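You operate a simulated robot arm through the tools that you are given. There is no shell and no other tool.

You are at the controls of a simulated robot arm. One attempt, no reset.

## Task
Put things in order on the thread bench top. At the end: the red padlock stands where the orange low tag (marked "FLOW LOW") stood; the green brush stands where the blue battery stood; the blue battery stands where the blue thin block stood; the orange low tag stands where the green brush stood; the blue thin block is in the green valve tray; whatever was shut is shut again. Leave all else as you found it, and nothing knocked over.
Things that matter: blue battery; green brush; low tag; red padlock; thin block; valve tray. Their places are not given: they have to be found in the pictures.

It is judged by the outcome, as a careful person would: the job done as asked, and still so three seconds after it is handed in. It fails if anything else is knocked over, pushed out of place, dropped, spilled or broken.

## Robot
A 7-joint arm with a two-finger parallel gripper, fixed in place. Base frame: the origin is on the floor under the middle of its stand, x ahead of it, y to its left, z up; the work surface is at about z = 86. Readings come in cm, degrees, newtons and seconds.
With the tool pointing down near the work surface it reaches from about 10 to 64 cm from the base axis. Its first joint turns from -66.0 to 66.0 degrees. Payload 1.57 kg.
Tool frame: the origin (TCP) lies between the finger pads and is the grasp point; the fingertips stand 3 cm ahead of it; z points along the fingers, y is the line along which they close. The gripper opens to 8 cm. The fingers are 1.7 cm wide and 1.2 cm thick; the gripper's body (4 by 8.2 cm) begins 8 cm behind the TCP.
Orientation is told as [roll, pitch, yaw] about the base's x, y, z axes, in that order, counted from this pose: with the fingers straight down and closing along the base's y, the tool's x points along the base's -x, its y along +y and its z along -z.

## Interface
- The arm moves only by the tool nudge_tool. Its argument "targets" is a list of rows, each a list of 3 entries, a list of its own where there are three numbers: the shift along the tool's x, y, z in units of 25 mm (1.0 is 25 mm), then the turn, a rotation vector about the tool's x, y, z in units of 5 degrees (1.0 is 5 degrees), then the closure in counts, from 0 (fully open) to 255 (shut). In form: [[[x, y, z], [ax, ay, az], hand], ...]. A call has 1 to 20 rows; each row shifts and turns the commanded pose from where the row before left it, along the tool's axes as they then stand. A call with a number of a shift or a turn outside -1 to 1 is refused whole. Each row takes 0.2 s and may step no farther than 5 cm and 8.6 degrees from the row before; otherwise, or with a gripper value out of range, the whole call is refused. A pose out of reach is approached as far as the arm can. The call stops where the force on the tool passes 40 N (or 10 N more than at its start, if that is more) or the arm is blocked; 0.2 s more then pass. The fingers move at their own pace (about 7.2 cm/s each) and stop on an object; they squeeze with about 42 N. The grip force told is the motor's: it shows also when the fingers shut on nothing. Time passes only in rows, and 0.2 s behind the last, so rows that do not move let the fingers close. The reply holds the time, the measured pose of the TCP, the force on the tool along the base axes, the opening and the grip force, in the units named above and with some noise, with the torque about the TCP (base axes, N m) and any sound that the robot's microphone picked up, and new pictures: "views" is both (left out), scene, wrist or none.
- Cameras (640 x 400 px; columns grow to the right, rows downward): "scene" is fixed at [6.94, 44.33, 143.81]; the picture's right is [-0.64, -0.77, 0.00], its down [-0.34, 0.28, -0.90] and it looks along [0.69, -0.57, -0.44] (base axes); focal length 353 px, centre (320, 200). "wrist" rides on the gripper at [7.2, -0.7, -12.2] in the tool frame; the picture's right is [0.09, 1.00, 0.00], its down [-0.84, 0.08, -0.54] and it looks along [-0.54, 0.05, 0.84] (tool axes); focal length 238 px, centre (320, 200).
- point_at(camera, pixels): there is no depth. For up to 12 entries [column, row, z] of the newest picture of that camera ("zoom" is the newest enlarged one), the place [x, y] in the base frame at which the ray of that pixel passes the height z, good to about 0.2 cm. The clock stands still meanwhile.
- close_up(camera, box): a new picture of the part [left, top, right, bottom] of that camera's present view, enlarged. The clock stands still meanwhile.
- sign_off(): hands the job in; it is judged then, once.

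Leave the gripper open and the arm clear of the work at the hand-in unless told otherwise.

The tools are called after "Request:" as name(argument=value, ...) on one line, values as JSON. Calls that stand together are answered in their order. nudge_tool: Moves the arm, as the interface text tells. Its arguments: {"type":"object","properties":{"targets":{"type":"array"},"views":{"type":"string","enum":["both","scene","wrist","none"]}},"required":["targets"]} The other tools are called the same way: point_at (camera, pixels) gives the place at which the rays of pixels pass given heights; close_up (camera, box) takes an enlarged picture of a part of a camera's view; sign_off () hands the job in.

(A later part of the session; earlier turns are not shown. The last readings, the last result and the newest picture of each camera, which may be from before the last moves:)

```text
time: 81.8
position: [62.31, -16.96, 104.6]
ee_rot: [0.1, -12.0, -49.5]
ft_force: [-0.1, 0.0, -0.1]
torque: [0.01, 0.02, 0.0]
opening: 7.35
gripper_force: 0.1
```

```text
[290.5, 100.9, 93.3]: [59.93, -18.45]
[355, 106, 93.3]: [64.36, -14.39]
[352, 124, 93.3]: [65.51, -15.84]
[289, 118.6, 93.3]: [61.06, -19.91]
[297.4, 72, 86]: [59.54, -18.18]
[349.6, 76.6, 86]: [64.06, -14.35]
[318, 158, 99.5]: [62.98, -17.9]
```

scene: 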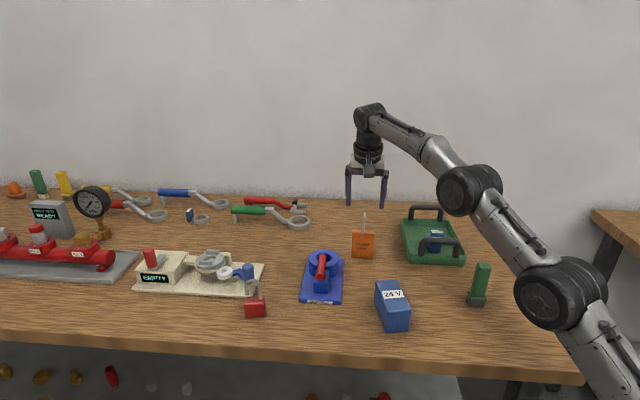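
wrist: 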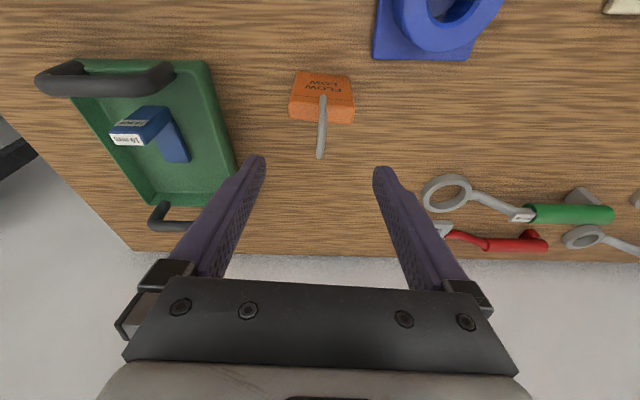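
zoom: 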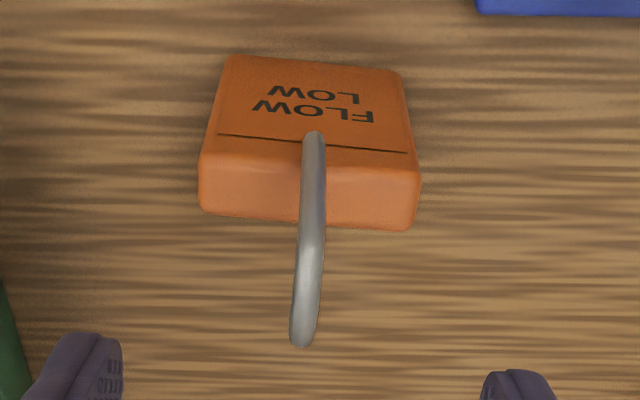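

Request:
point_at(camera="wrist", pixels=[[374, 57, 87], [469, 60, 87], [380, 0, 87], [397, 20, 91]])

```text
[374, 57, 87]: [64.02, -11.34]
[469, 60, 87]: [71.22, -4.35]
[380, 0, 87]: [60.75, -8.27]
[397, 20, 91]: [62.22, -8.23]
```

The BEXHOLT fixture's corner is 3.4 cm clear of the outer finger, and the tag's centre is (62.5,-17.0). I'll open fully and descend vertically to TCP z≈92.8.

Request:
nudge_tool(targets=[[[-0.06, 0.05, 0], [0, 0, 0], 0], [[0.1635, 0, 0.7695], [0, 0, 0], 0], [[0.1635, 0, 0.7695], [0, 0, 0], 0], [[0.1635, 0, 0.7695], [0, 0, 0], 0], [[0, 0, 0], [0, 0, 0], 0]], views="both")

```text
time: 83.0
position: [62.53, -17.09, 98.71]
ee_rot: [0.1, -11.9, -49.6]
ft_force: [0.0, 1.3, -0.5]
torque: [0.02, -0.02, 0.0]
opening: 8.02
gripper_force: 0.1
```

scene: 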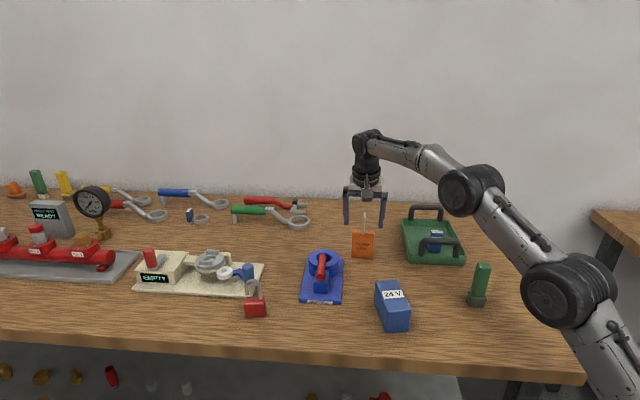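
wrist: 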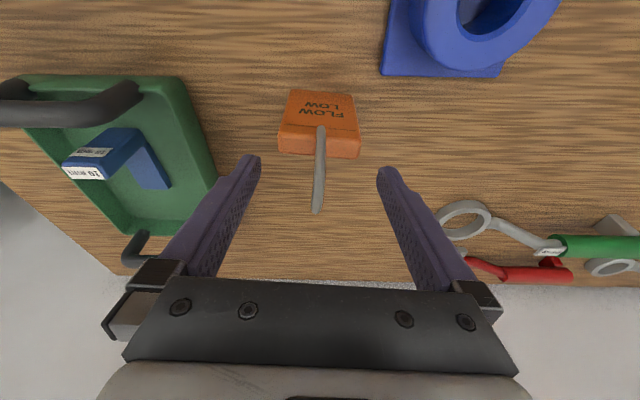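

The tag is centred at column 320. Continuing down 5.9 cm.

Request:
nudge_tool(targets=[[[0.1635, 0, 0.7695], [0, 0, 0], 0], [[0.1635, 0, 0.7695], [0, 0, 0], 0], [[0.1635, 0, 0.7695], [0, 0, 0], 0], [[0, 0, 0], [0, 0, 0], 0]], views="both")

Request:
close_up(camera="scene", box=[325, 175, 405, 275])

```text
time: 84.0
position: [62.46, -17.01, 92.7]
ee_rot: [0.0, -12.1, -49.5]
ft_force: [0.3, -0.3, -0.1]
torque: [-0.01, 0.01, 0.04]
opening: 8.0
gripper_force: 0.1
```

scene: 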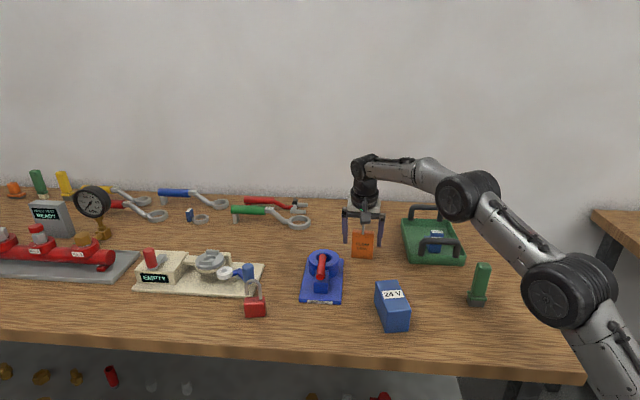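
wrist: 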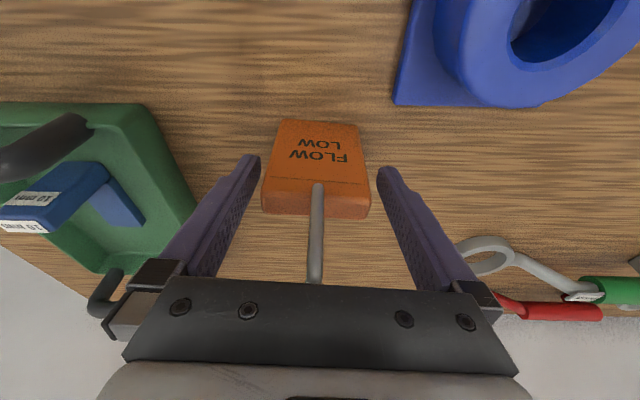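

```text
4.00 times, centred on (365, 225) of scene
```

zoom: 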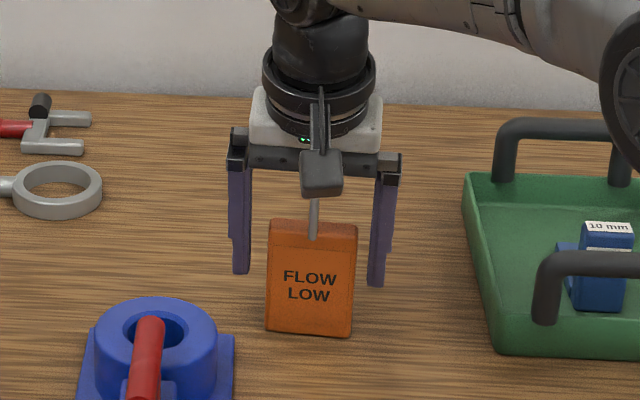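

The tag sits between the fingers with clearance on both sides. Closing.

Request:
nudge_tool(targets=[[[0, 0, 0], [0, 0, 0], 255], [[0, 0, 0], [0, 0, 0], 255], [[0, 0, 0], [0, 0, 0], 255], [[0, 0, 0], [0, 0, 0], 255]], views="wrist")

```text
time: 85.0
position: [62.58, -17.07, 92.75]
ee_rot: [0.0, -12.0, -49.5]
ft_force: [-0.1, -0.5, -0.8]
torque: [-0.03, 0.05, -0.02]
opening: 5.91
gripper_force: 41.7
```

wrist: 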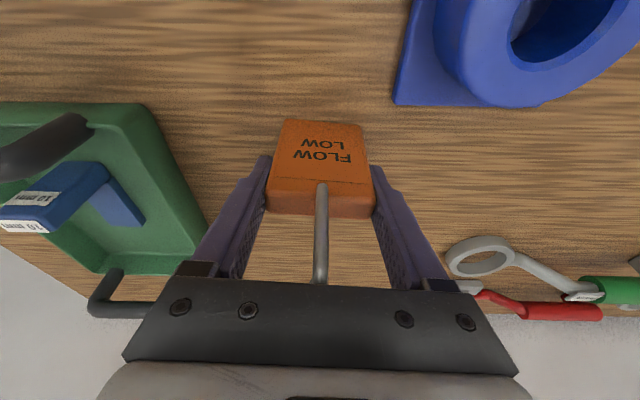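

Gripped at 5.91 cm. Slow test lift of 1.5 cm, straight up.

Request:
nudge_tool(targets=[[[-0.0208, 0, -0.098], [0, 0, 0], 255], [[-0.0208, 0, -0.098], [0, 0, 0], 255], [[-0.0208, 0, -0.098], [0, 0, 0], 255], [[-0.0312, 0, -0.147], [0, 0, 0], 255], [[-0.0312, 0, -0.147], [0, 0, 0], 255]], views="scene")

Request:
close_up(camera="scene", box=[325, 175, 405, 275])

```text
time: 86.2
position: [62.56, -17.01, 94.21]
ee_rot: [0.1, -12.0, -49.4]
ft_force: [0.2, 0.0, -0.5]
torque: [0.01, 0.0, -0.01]
opening: 5.91
gripper_force: 41.9
```

scene: 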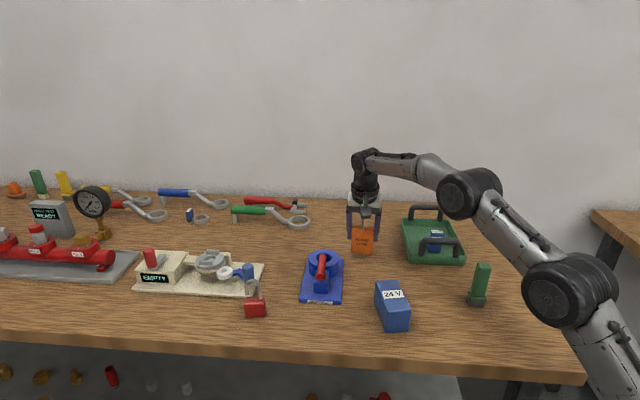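

```text
4.00 times, centred on (365, 225) of scene
```

zoom: 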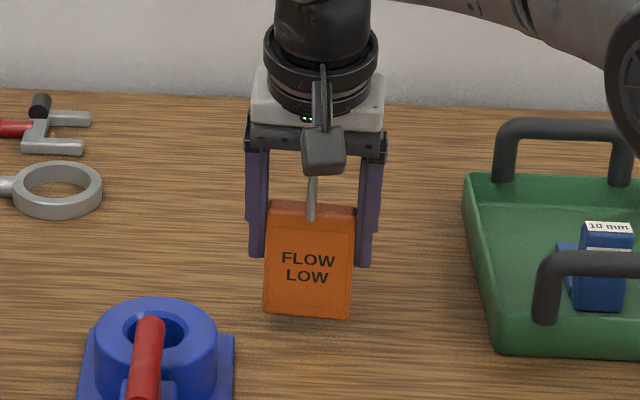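

It holds well. Lifting 4 cm more, then carrying to the brush's former place at (48.2,-16.9), keeping the same tilt.

Request:
nudge_tool(targets=[[[-0.0832, 0, -0.391], [0, 0, 0], 255], [[-0.0832, 0, -0.391], [0, 0, 0], 255], [[-0.0832, 0, -0.391], [0, 0, 0], 255], [[-0.0832, 0, -0.391], [0, 0, 0], 255], [[0.183, -0.216, -0.039], [0, 0, 0], 255], [[0.367, -0.4316, -0.078], [0, 0, 0], 255], [[0.367, -0.4316, -0.078], [0, 0, 0], 255], [[0.367, -0.4316, -0.078], [0, 0, 0], 255], [[0.367, -0.4316, -0.078], [0, 0, 0], 255], [[0.367, -0.4316, -0.078], [0, 0, 0], 255], [[0.367, -0.4316, -0.078], [0, 0, 0], 255], [[0.367, -0.4316, -0.078], [0, 0, 0], 255], [[0.367, -0.4316, -0.078], [0, 0, 0], 255], [[0.367, -0.4316, -0.078], [0, 0, 0], 255], [[0.183, -0.216, -0.039], [0, 0, 0], 255], [[0, 0, 0], [0, 0, 0], 255]], views="both")

```text
time: 89.6
position: [48.15, -16.76, 98.36]
ee_rot: [0.0, -12.0, -49.4]
ft_force: [-0.3, -0.2, -0.8]
torque: [-0.01, -0.01, 0.01]
opening: 5.89
gripper_force: 42.2
```

scene: 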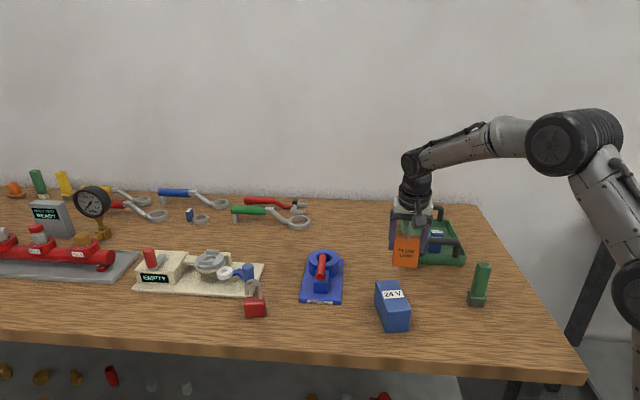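
wrist: 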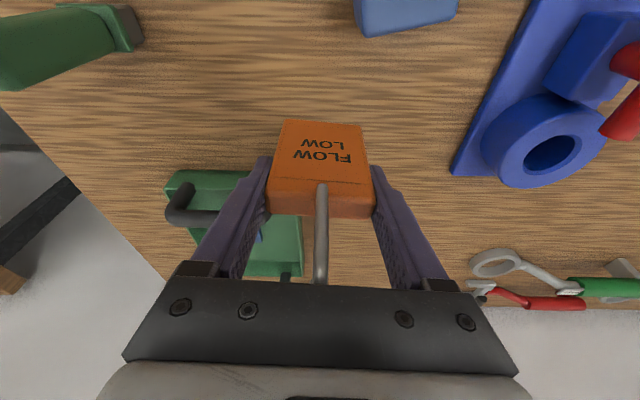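

In position. Lowering 5.2 cm, then fine steps to contact.

Request:
nudge_tool(targets=[[[0.0832, 0, 0.391], [0, 0, 0], 255], [[0.0915, 0, 0.43], [0, 0, 0], 255], [[0.0915, 0, 0.43], [0, 0, 0], 255], [[0.0832, 0, 0.391], [0, 0, 0], 255], [[0.0541, 0, 0.254], [0, 0, 0], 255], [[0.025, 0, 0.117], [0, 0, 0], 255], [[0, 0, 0], [0, 0, 0], 255]], views="none")

Request:
nudge_tool(targets=[[[0.0083, 0, 0.039], [0, 0, 0], 255], [[0, 0, 0], [0, 0, 0], 255]], views="none")

```text
time: 91.2
position: [48.03, -16.87, 93.06]
ee_rot: [0.0, -12.0, -49.5]
ft_force: [0.4, 0.3, -0.4]
torque: [-0.01, -0.02, 0.02]
opening: 5.92
gripper_force: 42.6
```

```text
time: 91.8
position: [48.16, -16.85, 93.0]
ee_rot: [0.0, -12.0, -49.5]
ft_force: [-0.4, 0.5, -1.0]
torque: [-0.04, 0.0, -0.04]
opening: 5.91
gripper_force: 42.0
```

Request:
nudge_tool(targets=[[[0.0083, 0, 0.039], [0, 0, 0], 255], [[0, 0, 0], [0, 0, 0], 255]], views="none")

Request:
nudge_tool(targets=[[[0.0083, 0, 0.039], [0, 0, 0], 255], [[0, 0, 0], [0, 0, 0], 255]], views="none")

```text
time: 92.4
position: [48.2, -16.75, 92.83]
ee_rot: [0.0, -12.0, -49.5]
ft_force: [0.3, -0.1, -0.6]
torque: [-0.01, 0.0, 0.01]
opening: 5.92
gripper_force: 42.8
```

```text
time: 93.0
position: [48.16, -16.84, 92.92]
ee_rot: [0.0, -12.0, -49.5]
ft_force: [-0.3, 0.3, -1.0]
torque: [0.0, 0.01, -0.01]
opening: 5.94
gripper_force: 41.8
```

Still no contact. Another fine step, then check.

Request:
nudge_tool(targets=[[[0.0083, 0, 0.039], [0, 0, 0], 255], [[0, 0, 0], [0, 0, 0], 255]], views="none")

Request:
nudge_tool(targets=[[[0.0042, 0, 0.02], [0, 0, 0], 255], [[0, 0, 0], [0, 0, 0], 255]], views="scene")

Request:
close_up(camera="scene", box=[365, 200, 455, 300])

```text
time: 93.6
position: [48.14, -16.81, 92.75]
ee_rot: [0.0, -12.1, -49.6]
ft_force: [-1.2, 1.1, 5.4]
torque: [0.01, 0.2, -0.03]
opening: 5.9
gripper_force: 42.0
```

```text
time: 94.2
position: [48.19, -16.95, 92.78]
ee_rot: [0.1, -12.1, -49.5]
ft_force: [-3.9, 2.1, 10.3]
torque: [0.08, 0.38, -0.03]
opening: 5.92
gripper_force: 42.3
```

scene: 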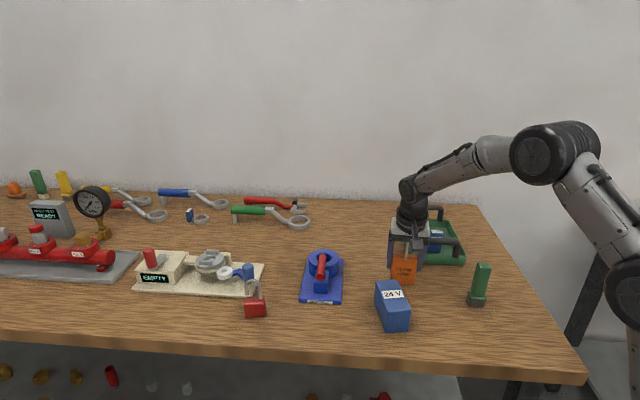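

```text
4.00 times, centred on (410, 250) of scene
```

zoom: 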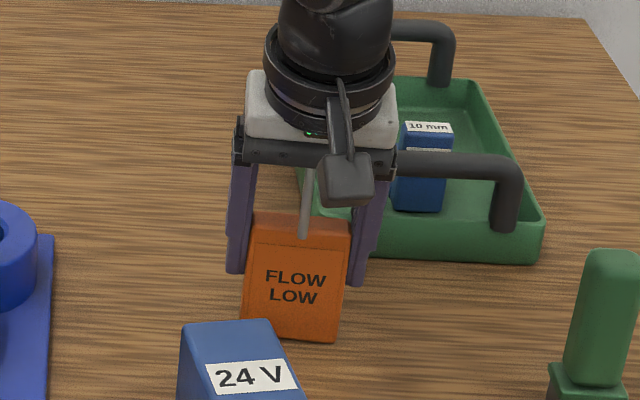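

The tag is down with 10 N contact, standing upright. I'll ease off and open gradually.

Request:
nudge_tool(targets=[[[-0.004, 0, -0.02], [0, 0, 0], 255], [[0, 0, 0], [0, 0, 0], 64], [[0, 0, 0], [0, 0, 0], 55], [[0, 0, 0], [0, 0, 0], 30], [[0, 0, 0], [0, 0, 0], 0], [[0, 0, 0], [0, 0, 0], 0]], views="both")

```text
time: 95.6
position: [48.2, -16.94, 92.67]
ee_rot: [-0.1, -12.0, -49.5]
ft_force: [0.6, 0.6, 0.0]
torque: [0.01, -0.03, -0.01]
opening: 8.0
gripper_force: 0.3
```

scene: 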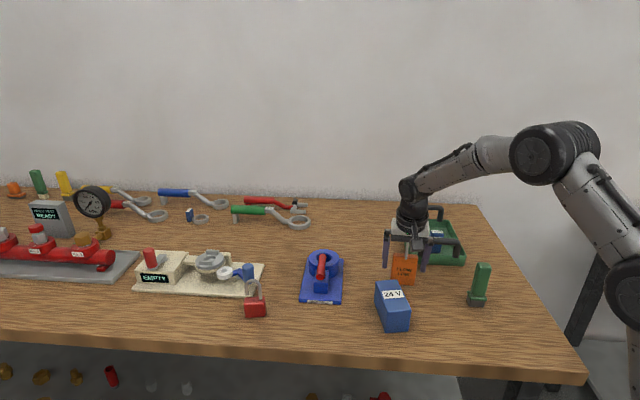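
wrist: 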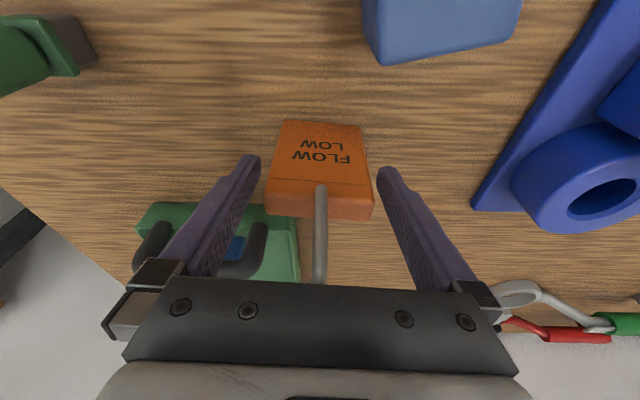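

The tag stands free. Rising straight up 13 cm so the fingers clear the hook.

Request:
nudge_tool(targets=[[[-0.0832, 0, -0.391], [0, 0, 0], 0], [[-0.1664, 0, -0.782], [0, 0, 0], 0], [[-0.1664, 0, -0.782], [0, 0, 0], 0], [[-0.1664, 0, -0.782], [0, 0, 0], 0], [[-0.1664, 0, -0.782], [0, 0, 0], 0], [[-0.1664, 0, -0.782], [0, 0, 0], 0], [[-0.1664, 0, -0.782], [0, 0, 0], 0], [[0, 0, 0], [0, 0, 0], 0]], views="both")

```text
time: 97.4
position: [48.33, -16.87, 105.63]
ee_rot: [0.1, -12.1, -49.5]
ft_force: [-0.4, 1.2, -0.1]
torque: [-0.05, -0.02, 0.02]
opening: 8.0
gripper_force: 0.0
```

scene: 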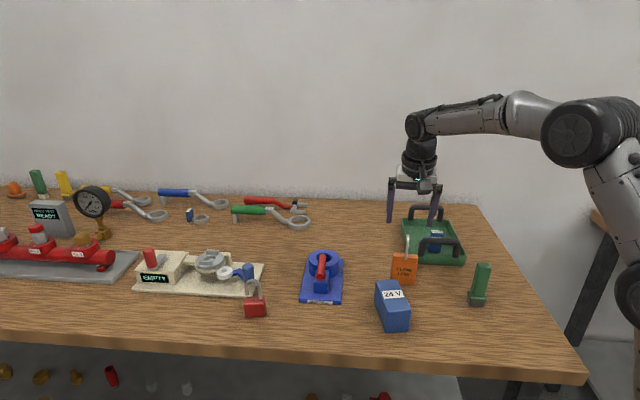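
wrist: 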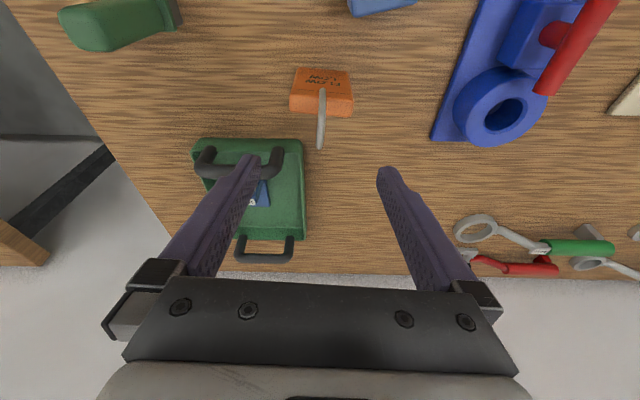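

The tag stands well in its new place. Next is the padlock at about (62.3,17.1). I'll turn about the vertical to yaw -33°, matching the padlock's width axis, and hover near (60,16,105.6) to measure.

Request:
nudge_tool(targets=[[[0, 0, 0], [-0.1715, 0, -0.807], 0], [[0, 0, 0], [-0.1715, 0, -0.807], 0], [[0, 0, 0], [-0.1715, 0, -0.807], 0], [[0, 0, 0], [-0.1715, 0, -0.807], 0], [[0.211, 0.905, -0.045], [0, 0, 0], 0], [[0.211, 0.905, -0.045], [0, 0, 0], 0], [[0.211, 0.905, -0.045], [0, 0, 0], 0], [[0.211, 0.905, -0.045], [0, 0, 0], 0], [[0.211, 0.905, -0.045], [0, 0, 0], 0], [[0.211, 0.905, -0.045], [0, 0, 0], 0], [[0.211, 0.905, -0.045], [0, 0, 0], 0], [[0.211, 0.905, -0.045], [0, 0, 0], 0], [[0.211, 0.905, -0.045], [0, 0, 0], 0], [[0.211, 0.905, -0.045], [0, 0, 0], 0], [[0.211, 0.905, -0.045], [0, 0, 0], 0], [[0.211, 0.905, -0.045], [0, 0, 0], 0], [[0.211, 0.905, -0.045], [0, 0, 0], 0], [[0.211, 0.905, -0.045], [0, 0, 0], 0], [[0.211, 0.905, -0.045], [0, 0, 0], 0], [[0, 0, 0], [0, 0, 0], 0]], views="both")

```text
time: 101.6
position: [59.85, 15.92, 105.72]
ee_rot: [0.0, -11.9, -33.0]
ft_force: [0.3, -0.2, 0.7]
torque: [0.01, -0.01, 0.02]
opening: 7.99
gripper_force: 0.0
```

scene: 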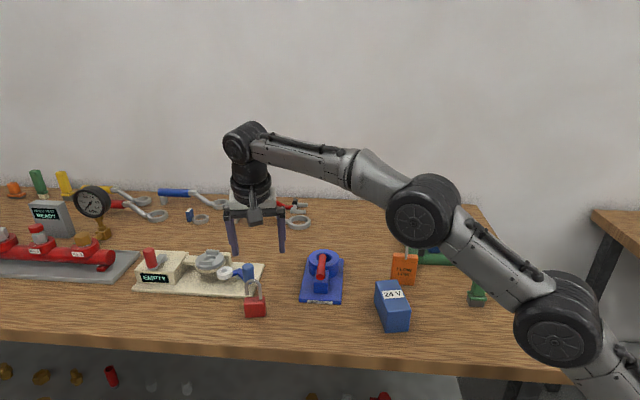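
wrist: 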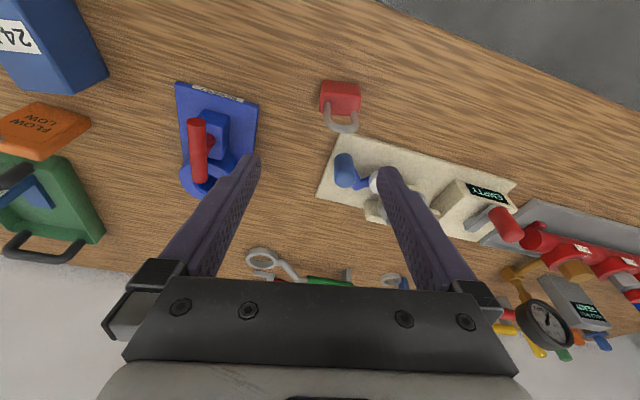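

The padlock is visible at (340,100) in the wrist view. Enlarging it to measure.

Request:
close_up(camera="wrist", box=[300, 65, 390, 145])

Request:
close_up(camera="wrist", box=[300, 60, 460, 230])

```text
5.00 times, centred on (345, 105) of wrist
```

zoom: 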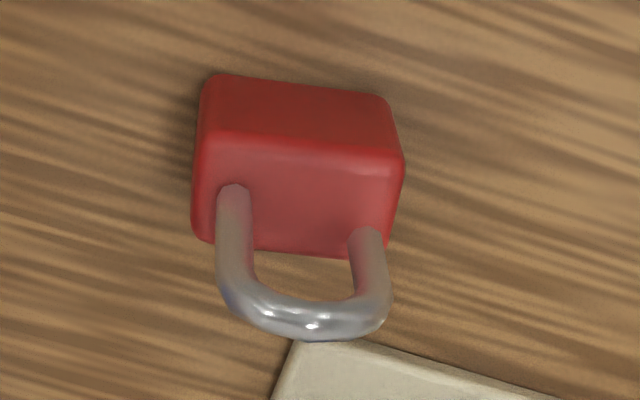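

```text
2.35 times, centred on (380, 145) of wrist
```

zoom: 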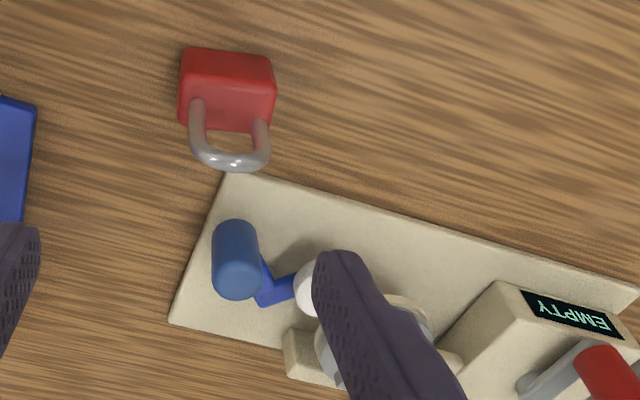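

Request:
point_at(camera="wrist", pixels=[[322.4, 92.6, 90], [361.6, 96.6, 90], [358.6, 115.4, 90], [319.6, 112.4, 90], [322.4, 92.6, 90.7], [361.6, 96.6, 90.7], [358.6, 115.4, 90.7], [319.6, 112.4, 90.7], [322.6, 80.6, 86], [358.6, 84.6, 86], [339, 133, 87]])

Request:
point_at(camera="wrist", pixels=[[340, 130, 95.6], [340, 130, 95], [351, 172, 91], [345, 160, 93]])

```text
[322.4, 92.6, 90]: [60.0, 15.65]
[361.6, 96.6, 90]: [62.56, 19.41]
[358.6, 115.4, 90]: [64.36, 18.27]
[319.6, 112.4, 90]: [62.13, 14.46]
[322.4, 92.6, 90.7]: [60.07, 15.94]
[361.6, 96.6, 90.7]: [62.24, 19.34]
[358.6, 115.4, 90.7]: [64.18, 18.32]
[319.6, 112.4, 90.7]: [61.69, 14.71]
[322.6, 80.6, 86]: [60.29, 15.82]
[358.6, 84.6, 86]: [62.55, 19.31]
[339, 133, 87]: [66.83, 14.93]
```

```text
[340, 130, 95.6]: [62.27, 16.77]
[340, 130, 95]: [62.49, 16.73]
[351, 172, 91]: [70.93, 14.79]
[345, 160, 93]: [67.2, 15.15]
```

The padlock body is 4.2 × 2.3 cm, centred at (62.2,16.97), with its width along 57.3°. I'll move above it and part-way down to about z=98, then check alignment.

Request:
nudge_tool(targets=[[[-0.12, 0.432, 0.782], [0, 0, 0], 0], [[-0.12, 0.432, 0.782], [0, 0, 0], 0], [[0.1664, 0, 0.782], [0, 0, 0], 0], [[0.1664, 0, 0.782], [0, 0, 0], 0], [[0, 0, 0], [0, 0, 0], 0]], views="both")

Request:
close_up(camera="wrist", box=[240, 80, 400, 220])

```text
time: 102.8
position: [62.18, 16.96, 97.96]
ee_rot: [0.0, -12.0, -33.0]
ft_force: [0.6, -0.5, -0.2]
torque: [0.0, -0.03, 0.02]
opening: 8.01
gripper_force: 0.1
```

scene: 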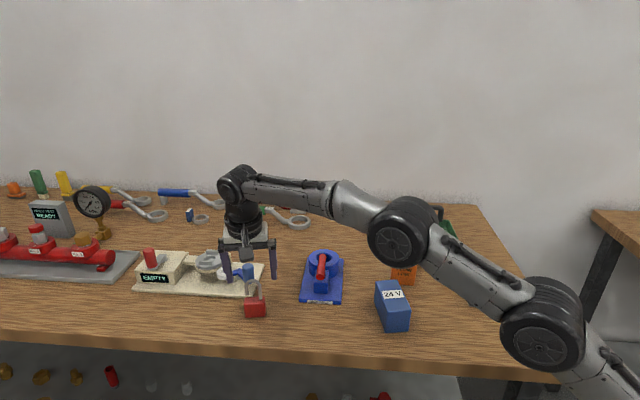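
wrist: 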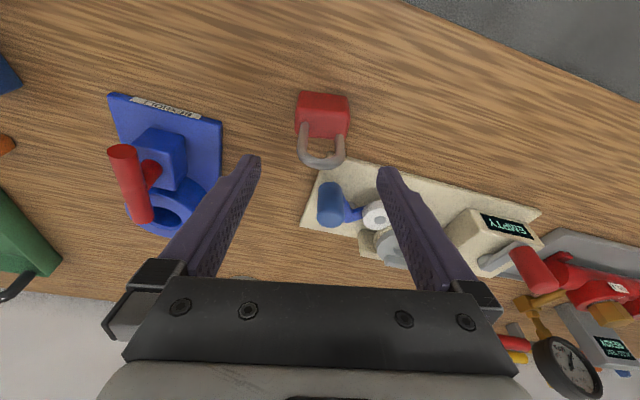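

```text
2.86 times, centred on (320, 150) of wrist
```

zoom: 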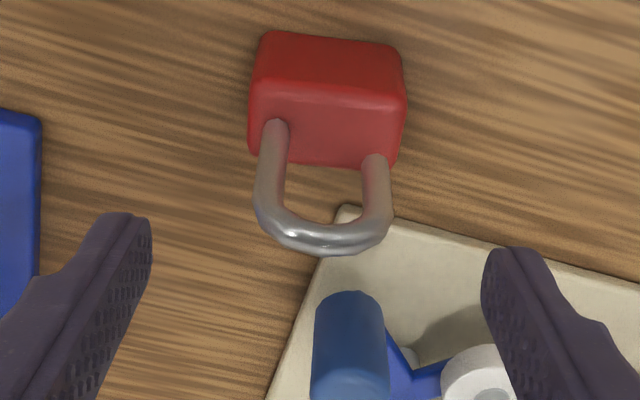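

Aligned at column 322. Descending 8.5 cm to TCP z≈89.4.

Request:
nudge_tool(targets=[[[0.1498, 0, 0.704], [0, 0, 0], 0], [[0.1498, 0, 0.704], [0, 0, 0], 0], [[0.1498, 0, 0.704], [0, 0, 0], 0], [[0.1498, 0, 0.704], [0, 0, 0], 0], [[0.0832, 0, 0.391], [0, 0, 0], 0], [[0.0291, 0, 0.137], [0, 0, 0], 0], [[0, 0, 0], [0, 0, 0], 0]], views="both")

Request:
close_up(camera="scene", box=[205, 220, 305, 330])

```text
time: 104.4
position: [62.19, 17.03, 89.34]
ee_rot: [0.0, -11.9, -33.0]
ft_force: [-0.2, -0.3, -0.1]
torque: [-0.01, -0.03, 0.01]
opening: 8.01
gripper_force: 0.1
```

scene: 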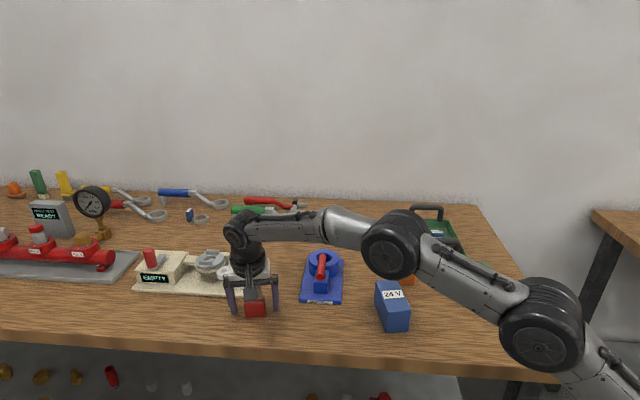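
wrist: 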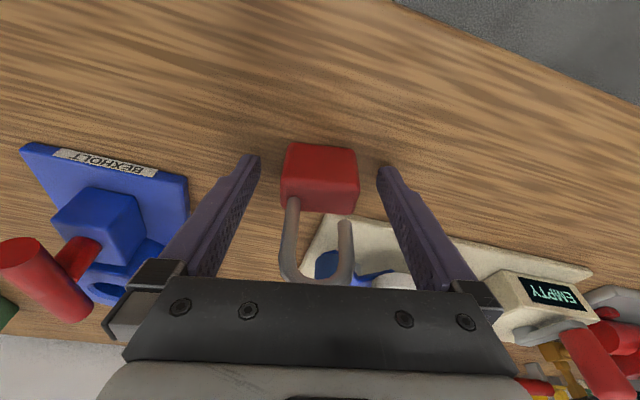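

```text
3.64 times, centred on (255, 275) of scene
```

zoom: 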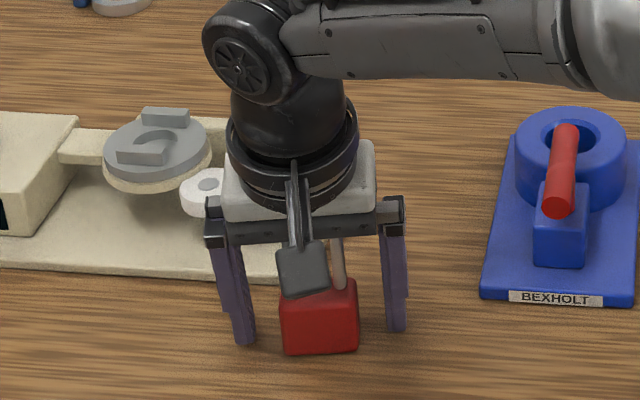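

The padlock sits between the fingers. Closing.

Request:
nudge_tool(targets=[[[0, 0, 0], [0, 0, 0], 255], [[0, 0, 0], [0, 0, 0], 255], [[0, 0, 0], [0, 0, 0], 255], [[0, 0, 0], [0, 0, 0], 255], [[0, 0, 0], [0, 0, 0], 255]], views="wrist")

Request:
nudge_tool(targets=[[[-0.0208, 0, -0.098], [0, 0, 0], 255], [[-0.0208, 0, -0.098], [0, 0, 0], 255], [[-0.0208, 0, -0.098], [0, 0, 0], 255], [[-0.0312, 0, -0.147], [0, 0, 0], 255], [[-0.0312, 0, -0.147], [0, 0, 0], 255]], views="scene")

Request:
close_up(camera="scene", box=[205, 220, 305, 330])

```text
time: 105.6
position: [62.18, 17.03, 89.38]
ee_rot: [0.0, -12.0, -33.0]
ft_force: [-0.6, -0.4, 0.3]
torque: [-0.07, 0.04, -0.01]
opening: 4.58
gripper_force: 41.6
```

wrist: 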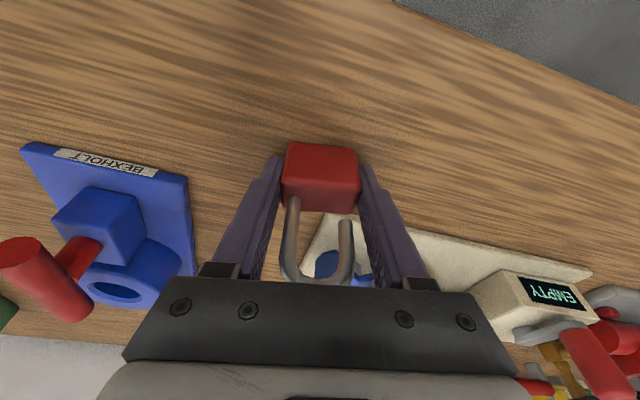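

```text
time: 106.8
position: [62.26, 17.02, 91.06]
ee_rot: [0.0, -12.1, -33.0]
ft_force: [-0.5, -0.2, -2.1]
torque: [0.0, 0.0, 0.01]
opening: 4.57
gripper_force: 41.9
```

scene: 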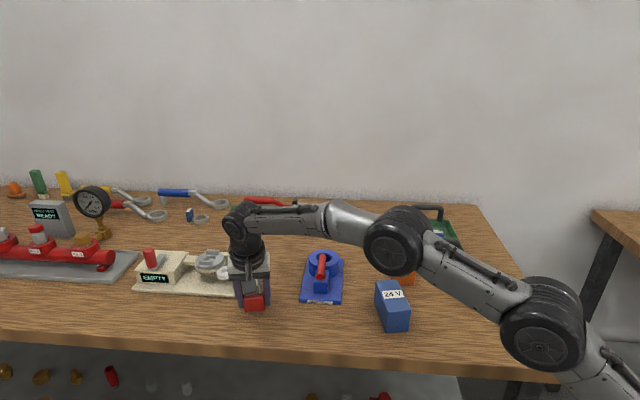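

```text
3.64 times, centred on (255, 275) of scene
```

zoom: 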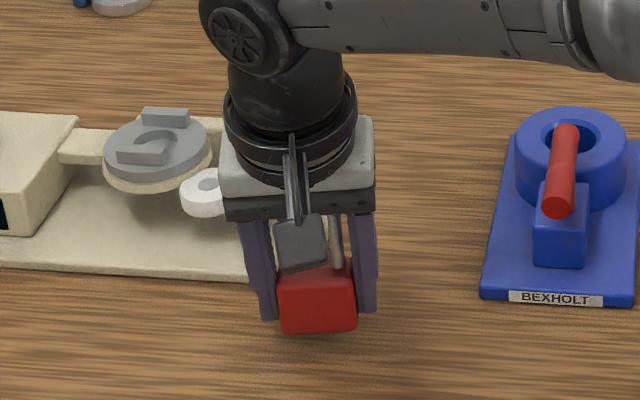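

The padlock is lifted, weighing about 2 N, and steady. I'll raise it to z≈101 so it clears the BEXHOLT lever on the way over.

Request:
nudge_tool(targets=[[[-0.0832, 0, -0.391], [0, 0, 0], 255], [[-0.125, 0, -0.587], [0, 0, 0], 255], [[-0.125, 0, -0.587], [0, 0, 0], 255], [[-0.125, 0, -0.587], [0, 0, 0], 255], [[-0.125, 0, -0.587], [0, 0, 0], 255], [[-0.125, 0, -0.587], [0, 0, 0], 255], [[-0.125, 0, -0.587], [0, 0, 0], 255], [[0, 0, 0], [0, 0, 0], 255]], views="both")

```text
time: 108.6
position: [62.22, 17.02, 100.82]
ee_rot: [0.0, -12.0, -33.0]
ft_force: [-0.1, 0.4, -1.7]
torque: [0.01, 0.02, 0.02]
opening: 4.53
gripper_force: 41.8
```

scene: 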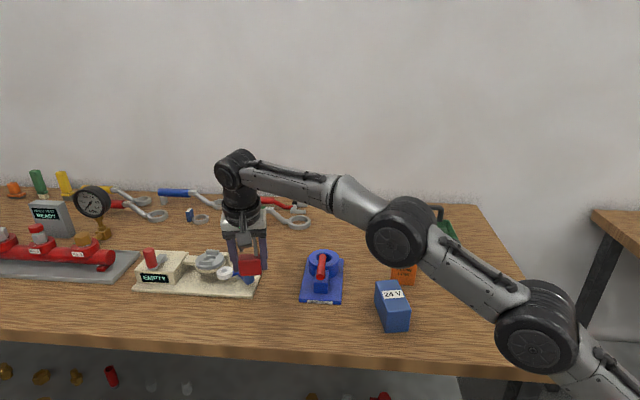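
wrist: 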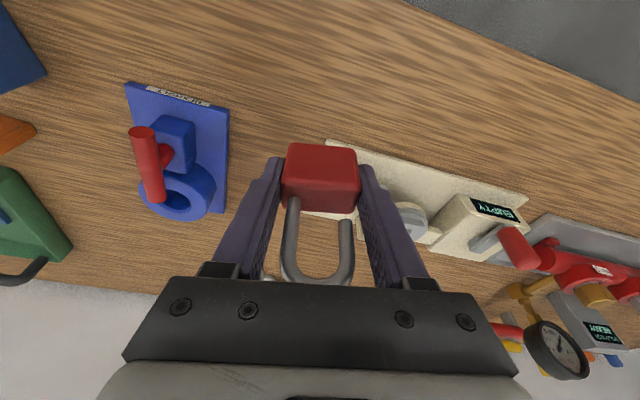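

Before crossing, I'll check the BEXHOLT lever's height with both cameras.

Request:
point_at(camera="wrist", pixels=[[142, 132, 90], [142, 132, 92], [142, 132, 94], [142, 132, 96], [157, 196, 90], [157, 196, 92], [157, 196, 94]])

Request:
point_at(camera="scene", pixels=[[321, 275, 90], [321, 275, 92], [321, 275, 94], [321, 275, 96], [322.6, 257, 90], [322.6, 257, 92], [322.6, 257, 94]])

```text
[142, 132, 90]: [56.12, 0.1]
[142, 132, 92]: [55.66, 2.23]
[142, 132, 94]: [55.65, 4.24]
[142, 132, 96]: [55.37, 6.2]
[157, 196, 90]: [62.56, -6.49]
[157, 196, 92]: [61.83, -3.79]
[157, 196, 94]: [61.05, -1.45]
```

```text
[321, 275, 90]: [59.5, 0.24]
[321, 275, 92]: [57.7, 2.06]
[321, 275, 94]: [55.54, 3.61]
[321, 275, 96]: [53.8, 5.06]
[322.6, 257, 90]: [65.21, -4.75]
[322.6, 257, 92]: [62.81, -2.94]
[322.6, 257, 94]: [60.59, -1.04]
```

The lever tops out near z=94, and the padlock bottom is at about 97.4, so it clears. Moving across to (62.5,-17.0) at constant height.

Request:
nudge_tool(targets=[[[-0.23, -0.355, 0.049], [0, 0, 0], 255], [[-0.459, -0.709, 0.0975], [0, 0, 0], 255], [[-0.459, -0.709, 0.0975], [0, 0, 0], 255], [[-0.459, -0.709, 0.0975], [0, 0, 0], 255], [[-0.459, -0.709, 0.0975], [0, 0, 0], 255], [[-0.459, -0.709, 0.0975], [0, 0, 0], 255], [[-0.459, -0.709, 0.0975], [0, 0, 0], 255], [[-0.459, -0.709, 0.0975], [0, 0, 0], 255], [[-0.459, -0.709, 0.0975], [0, 0, 0], 255], [[-0.459, -0.709, 0.0975], [0, 0, 0], 255], [[-0.459, -0.709, 0.0975], [0, 0, 0], 255], [[-0.459, -0.709, 0.0975], [0, 0, 0], 255], [[-0.459, -0.709, 0.0975], [0, 0, 0], 255], [[-0.459, -0.709, 0.0975], [0, 0, 0], 255], [[-0.459, -0.709, 0.0975], [0, 0, 0], 255], [[-0.459, -0.709, 0.0975], [0, 0, 0], 255], [[-0.23, -0.355, 0.049], [0, 0, 0], 255], [[0, 0, 0], [0, 0, 0], 255]], views="both")

```text
time: 112.4
position: [62.58, -17.06, 100.99]
ee_rot: [0.0, -12.0, -33.0]
ft_force: [0.4, -0.2, -1.8]
torque: [0.02, 0.03, -0.02]
opening: 4.56
gripper_force: 42.2
```

scene: 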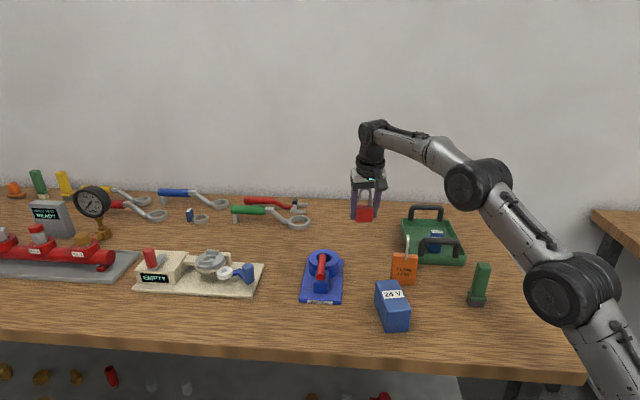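
wrist: 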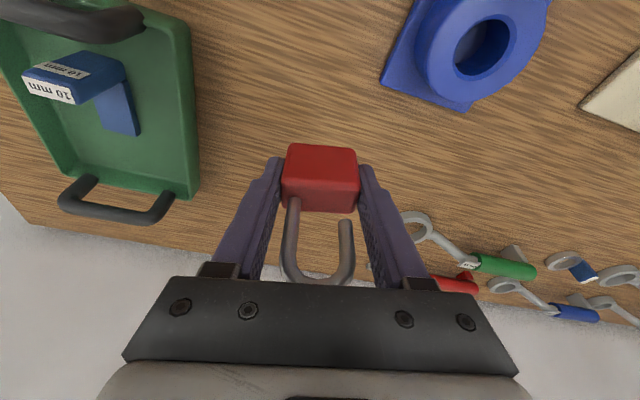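

At the target in x and y. I'll turn -16.5° about the vertical to match the tag's original facing, which also keeps the fingers clear of the BEXHOLT, then lower to near contact.

Request:
nudge_tool(targets=[[[0, 0, 0], [0.1715, 0, 0.807], 255], [[0, 0, 0], [0.1715, 0, 0.807], 255], [[0, 0, 0], [0.1715, 0, 0.807], 255], [[0, 0, 0], [0.1715, 0, 0.807], 255], [[0.0832, 0, 0.391], [0, 0, 0], 255], [[0.125, 0, 0.587], [0, 0, 0], 255], [[0.125, 0, 0.587], [0, 0, 0], 255], [[0.125, 0, 0.587], [0, 0, 0], 255], [[0.125, 0, 0.587], [0, 0, 0], 255], [[0.125, 0, 0.587], [0, 0, 0], 255], [[0.125, 0, 0.587], [0, 0, 0], 255], [[0.0832, 0, 0.391], [0, 0, 0], 255], [[0, 0, 0], [0, 0, 0], 255]], views="both")

```text
time: 115.2
position: [62.68, -17.01, 89.97]
ee_rot: [-0.1, -12.0, -49.5]
ft_force: [-0.2, -0.2, -1.9]
torque: [-0.01, 0.04, 0.0]
opening: 4.58
gripper_force: 42.0
```

scene: 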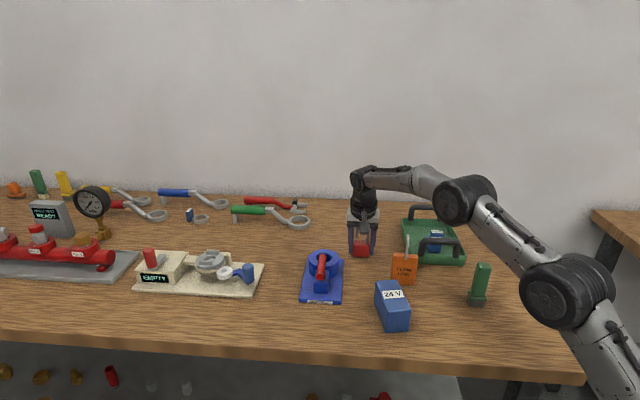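
wrist: 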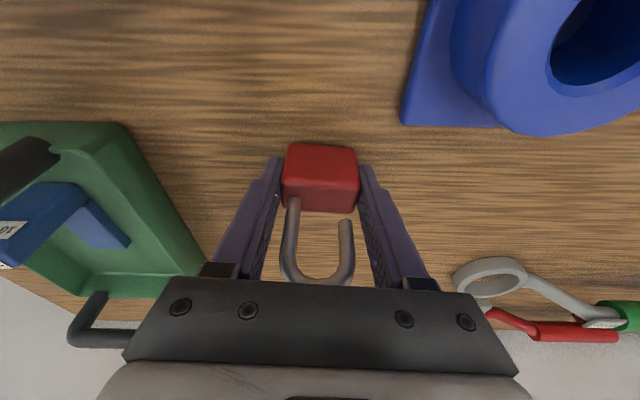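

At z=89.97; the padlock was picked at 89.38. Fine steps down to contact.

Request:
nudge_tool(targets=[[[0.0166, 0, 0.078], [0, 0, 0], 255], [[0.0125, 0, 0.0587], [0, 0, 0], 255], [[0, 0, 0], [0, 0, 0], 255]], views="none")

Request:
nudge_tool(targets=[[[0.0083, 0, 0.039], [0, 0, 0], 255], [[0, 0, 0], [0, 0, 0], 255]], views="none")

```text
time: 116.0
position: [62.65, -17.01, 89.67]
ee_rot: [-0.1, -12.0, -49.5]
ft_force: [0.3, -0.5, -1.8]
torque: [0.01, 0.0, 0.03]
opening: 4.55
gripper_force: 41.9
```

```text
time: 116.6
position: [62.53, -16.93, 89.43]
ee_rot: [0.0, -12.1, -49.5]
ft_force: [-0.6, 0.0, -2.5]
torque: [-0.01, -0.02, 0.0]
opening: 4.53
gripper_force: 41.9
```

Request:
nudge_tool(targets=[[[0.0083, 0, 0.039], [0, 0, 0], 255], [[0, 0, 0], [0, 0, 0], 255]], views="none")

Request:
nudge_tool(targets=[[[0.0062, 0, 0.029], [0, 0, 0], 255], [[0, 0, 0], [0, 0, 0], 255]], views="none")

```text
time: 117.2
position: [62.58, -17.01, 89.46]
ee_rot: [0.0, -11.9, -49.4]
ft_force: [-0.3, -1.0, -2.0]
torque: [0.0, -0.01, -0.03]
opening: 4.57
gripper_force: 41.6
```

```text
time: 117.8
position: [62.59, -17.01, 89.44]
ee_rot: [-0.1, -12.0, -49.4]
ft_force: [-1.0, 0.7, 2.2]
torque: [-0.01, 0.14, -0.05]
opening: 4.55
gripper_force: 41.8
```

Contact has begun, with the force going from -2 to +2 N. I'll release gradually to just wider than the padlock, then look.

Request:
nudge_tool(targets=[[[0.002, 0, 0.01], [0, 0, 0], 255], [[0, 0, 0], [0, 0, 0], 106], [[0, 0, 0], [0, 0, 0], 98], [[0, 0, 0], [0, 0, 0], 80], [[0, 0, 0], [0, 0, 0], 50], [[0, 0, 0], [0, 0, 0], 50]], views="both")

Request:
close_up(camera="scene", box=[315, 180, 415, 290])

```text
time: 119.2
position: [62.56, -17.07, 89.43]
ee_rot: [0.0, -12.0, -49.5]
ft_force: [-0.4, -0.4, 0.4]
torque: [-0.01, 0.01, -0.02]
opening: 6.44
gripper_force: 0.0
```

scene: 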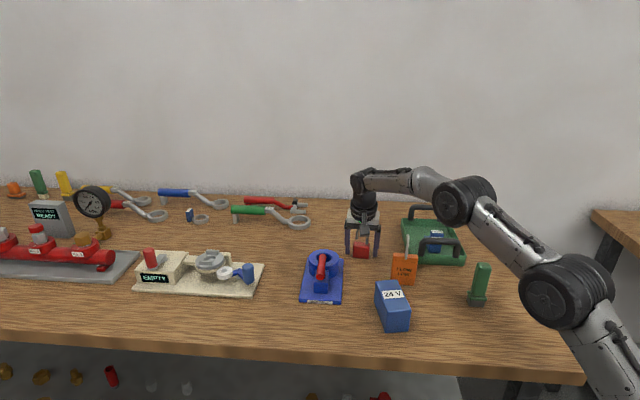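
wrist: 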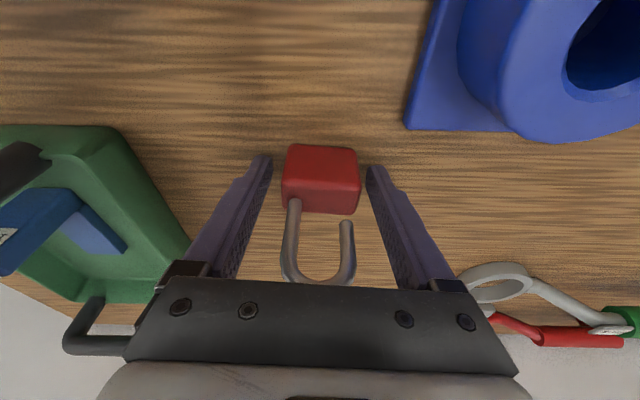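

```text
3.64 times, centred on (365, 235) of scene
```

zoom: 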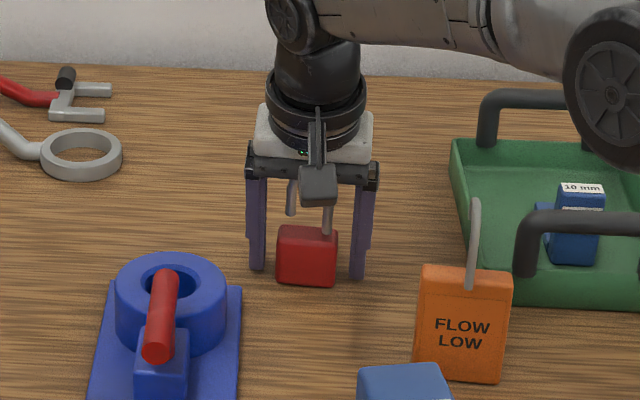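

The padlock stands upright and free. Rising straight up 14 cm.

Request:
nudge_tool(targets=[[[-0.0832, 0, -0.391], [0, 0, 0], 50], [[-0.125, 0, -0.587], [0, 0, 0], 50], [[-0.1664, 0, -0.782], [0, 0, 0], 50], [[-0.1664, 0, -0.782], [0, 0, 0], 50], [[-0.1664, 0, -0.782], [0, 0, 0], 50], [[-0.1664, 0, -0.782], [0, 0, 0], 0], [[-0.1664, 0, -0.782], [0, 0, 0], 0], [[-0.125, 0, -0.587], [0, 0, 0], 0], [[0, 0, 0], [0, 0, 0], 0]], views="both")

```text
time: 121.2
position: [62.47, -17.04, 103.38]
ee_rot: [0.0, -12.1, -49.4]
ft_force: [-0.2, 0.2, -0.5]
torque: [-0.01, -0.01, 0.01]
opening: 7.99
gripper_force: 0.0
```

scene: 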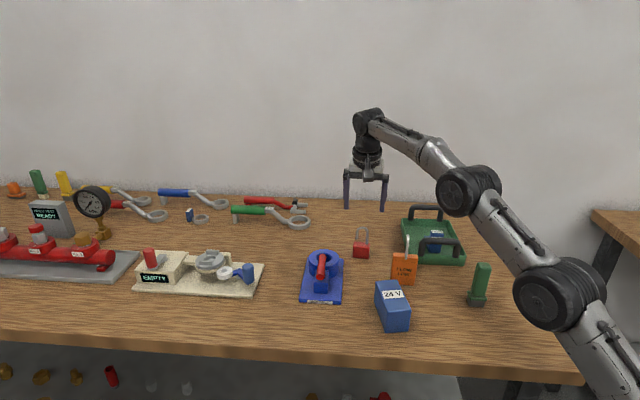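
wrist: 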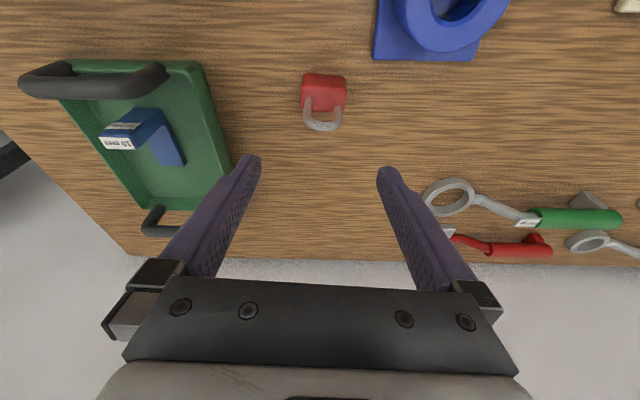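

All objects are placed. I'll retreat up and inward to about (45,-10,115), then level the tool.

Request:
nudge_tool(targets=[[[0.696, -0.436, -0.741], [0, 0, 0], 0], [[0.696, -0.436, -0.741], [0, 0, 0], 0], [[0.696, -0.436, -0.741], [0, 0, 0], 0], [[0.696, -0.436, -0.741], [0, 0, 0], 0], [[0.696, -0.436, -0.741], [0, 0, 0], 0], [[0.696, -0.436, -0.741], [0, 0, 0], 0], [[0.696, -0.436, -0.741], [0, 0, 0], 0], [[0.696, -0.436, -0.741], [0, 0, 0], 0], [[0, 0, 0], [0, 0.8, 0], 0], [[0, 0, 0], [0, 0.8, 0], 0], [[0, 0, 0], [0, 0.8, 0], 0], [[0, 0, 0], [0, 0, 0], 0]], views="both")

Request:
close_up(camera="scene", box=[300, 200, 500, 340])

Request:
close_up(camera="scene", box=[120, 180, 360, 340])

```text
time: 123.8
position: [45.03, -9.95, 114.98]
ee_rot: [0.0, 0.1, -49.4]
ft_force: [0.4, 0.4, 0.6]
torque: [-0.03, 0.03, 0.05]
opening: 7.99
gripper_force: 0.1
```

scene: 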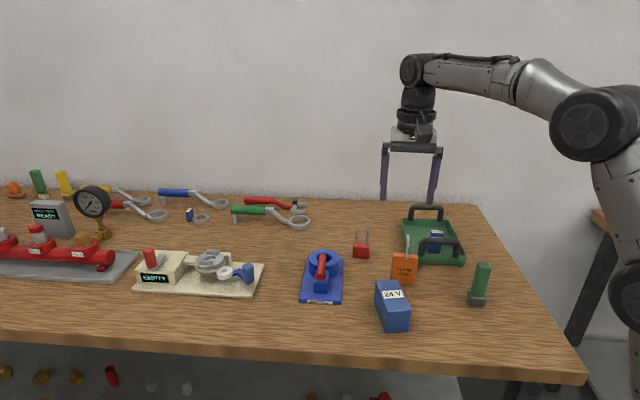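
wrist: 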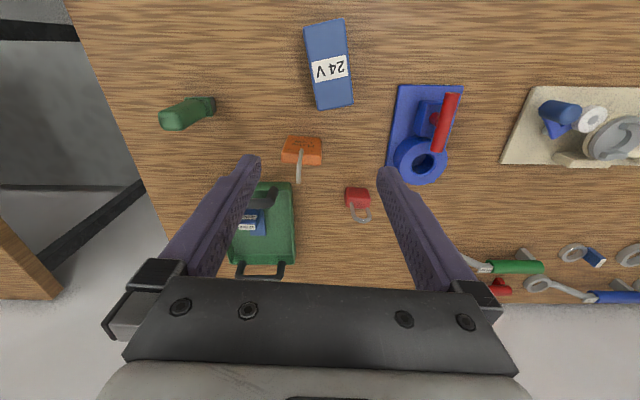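

```text
2.86 times, centred on (400, 270) of scene
```

zoom: 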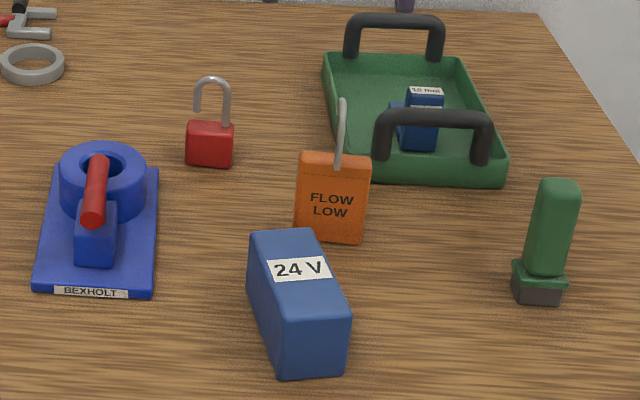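

```text
2.50 times, centred on (240, 260) of scene
```

zoom: 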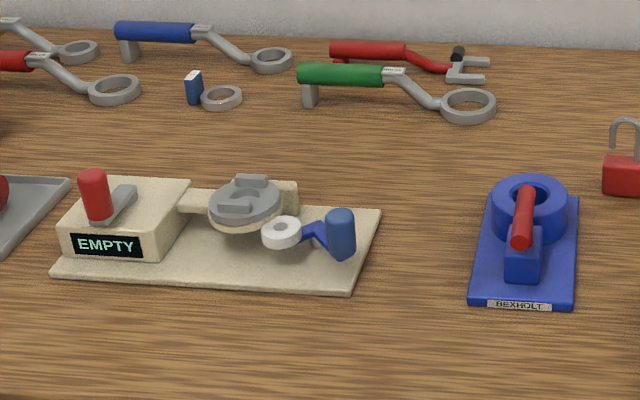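

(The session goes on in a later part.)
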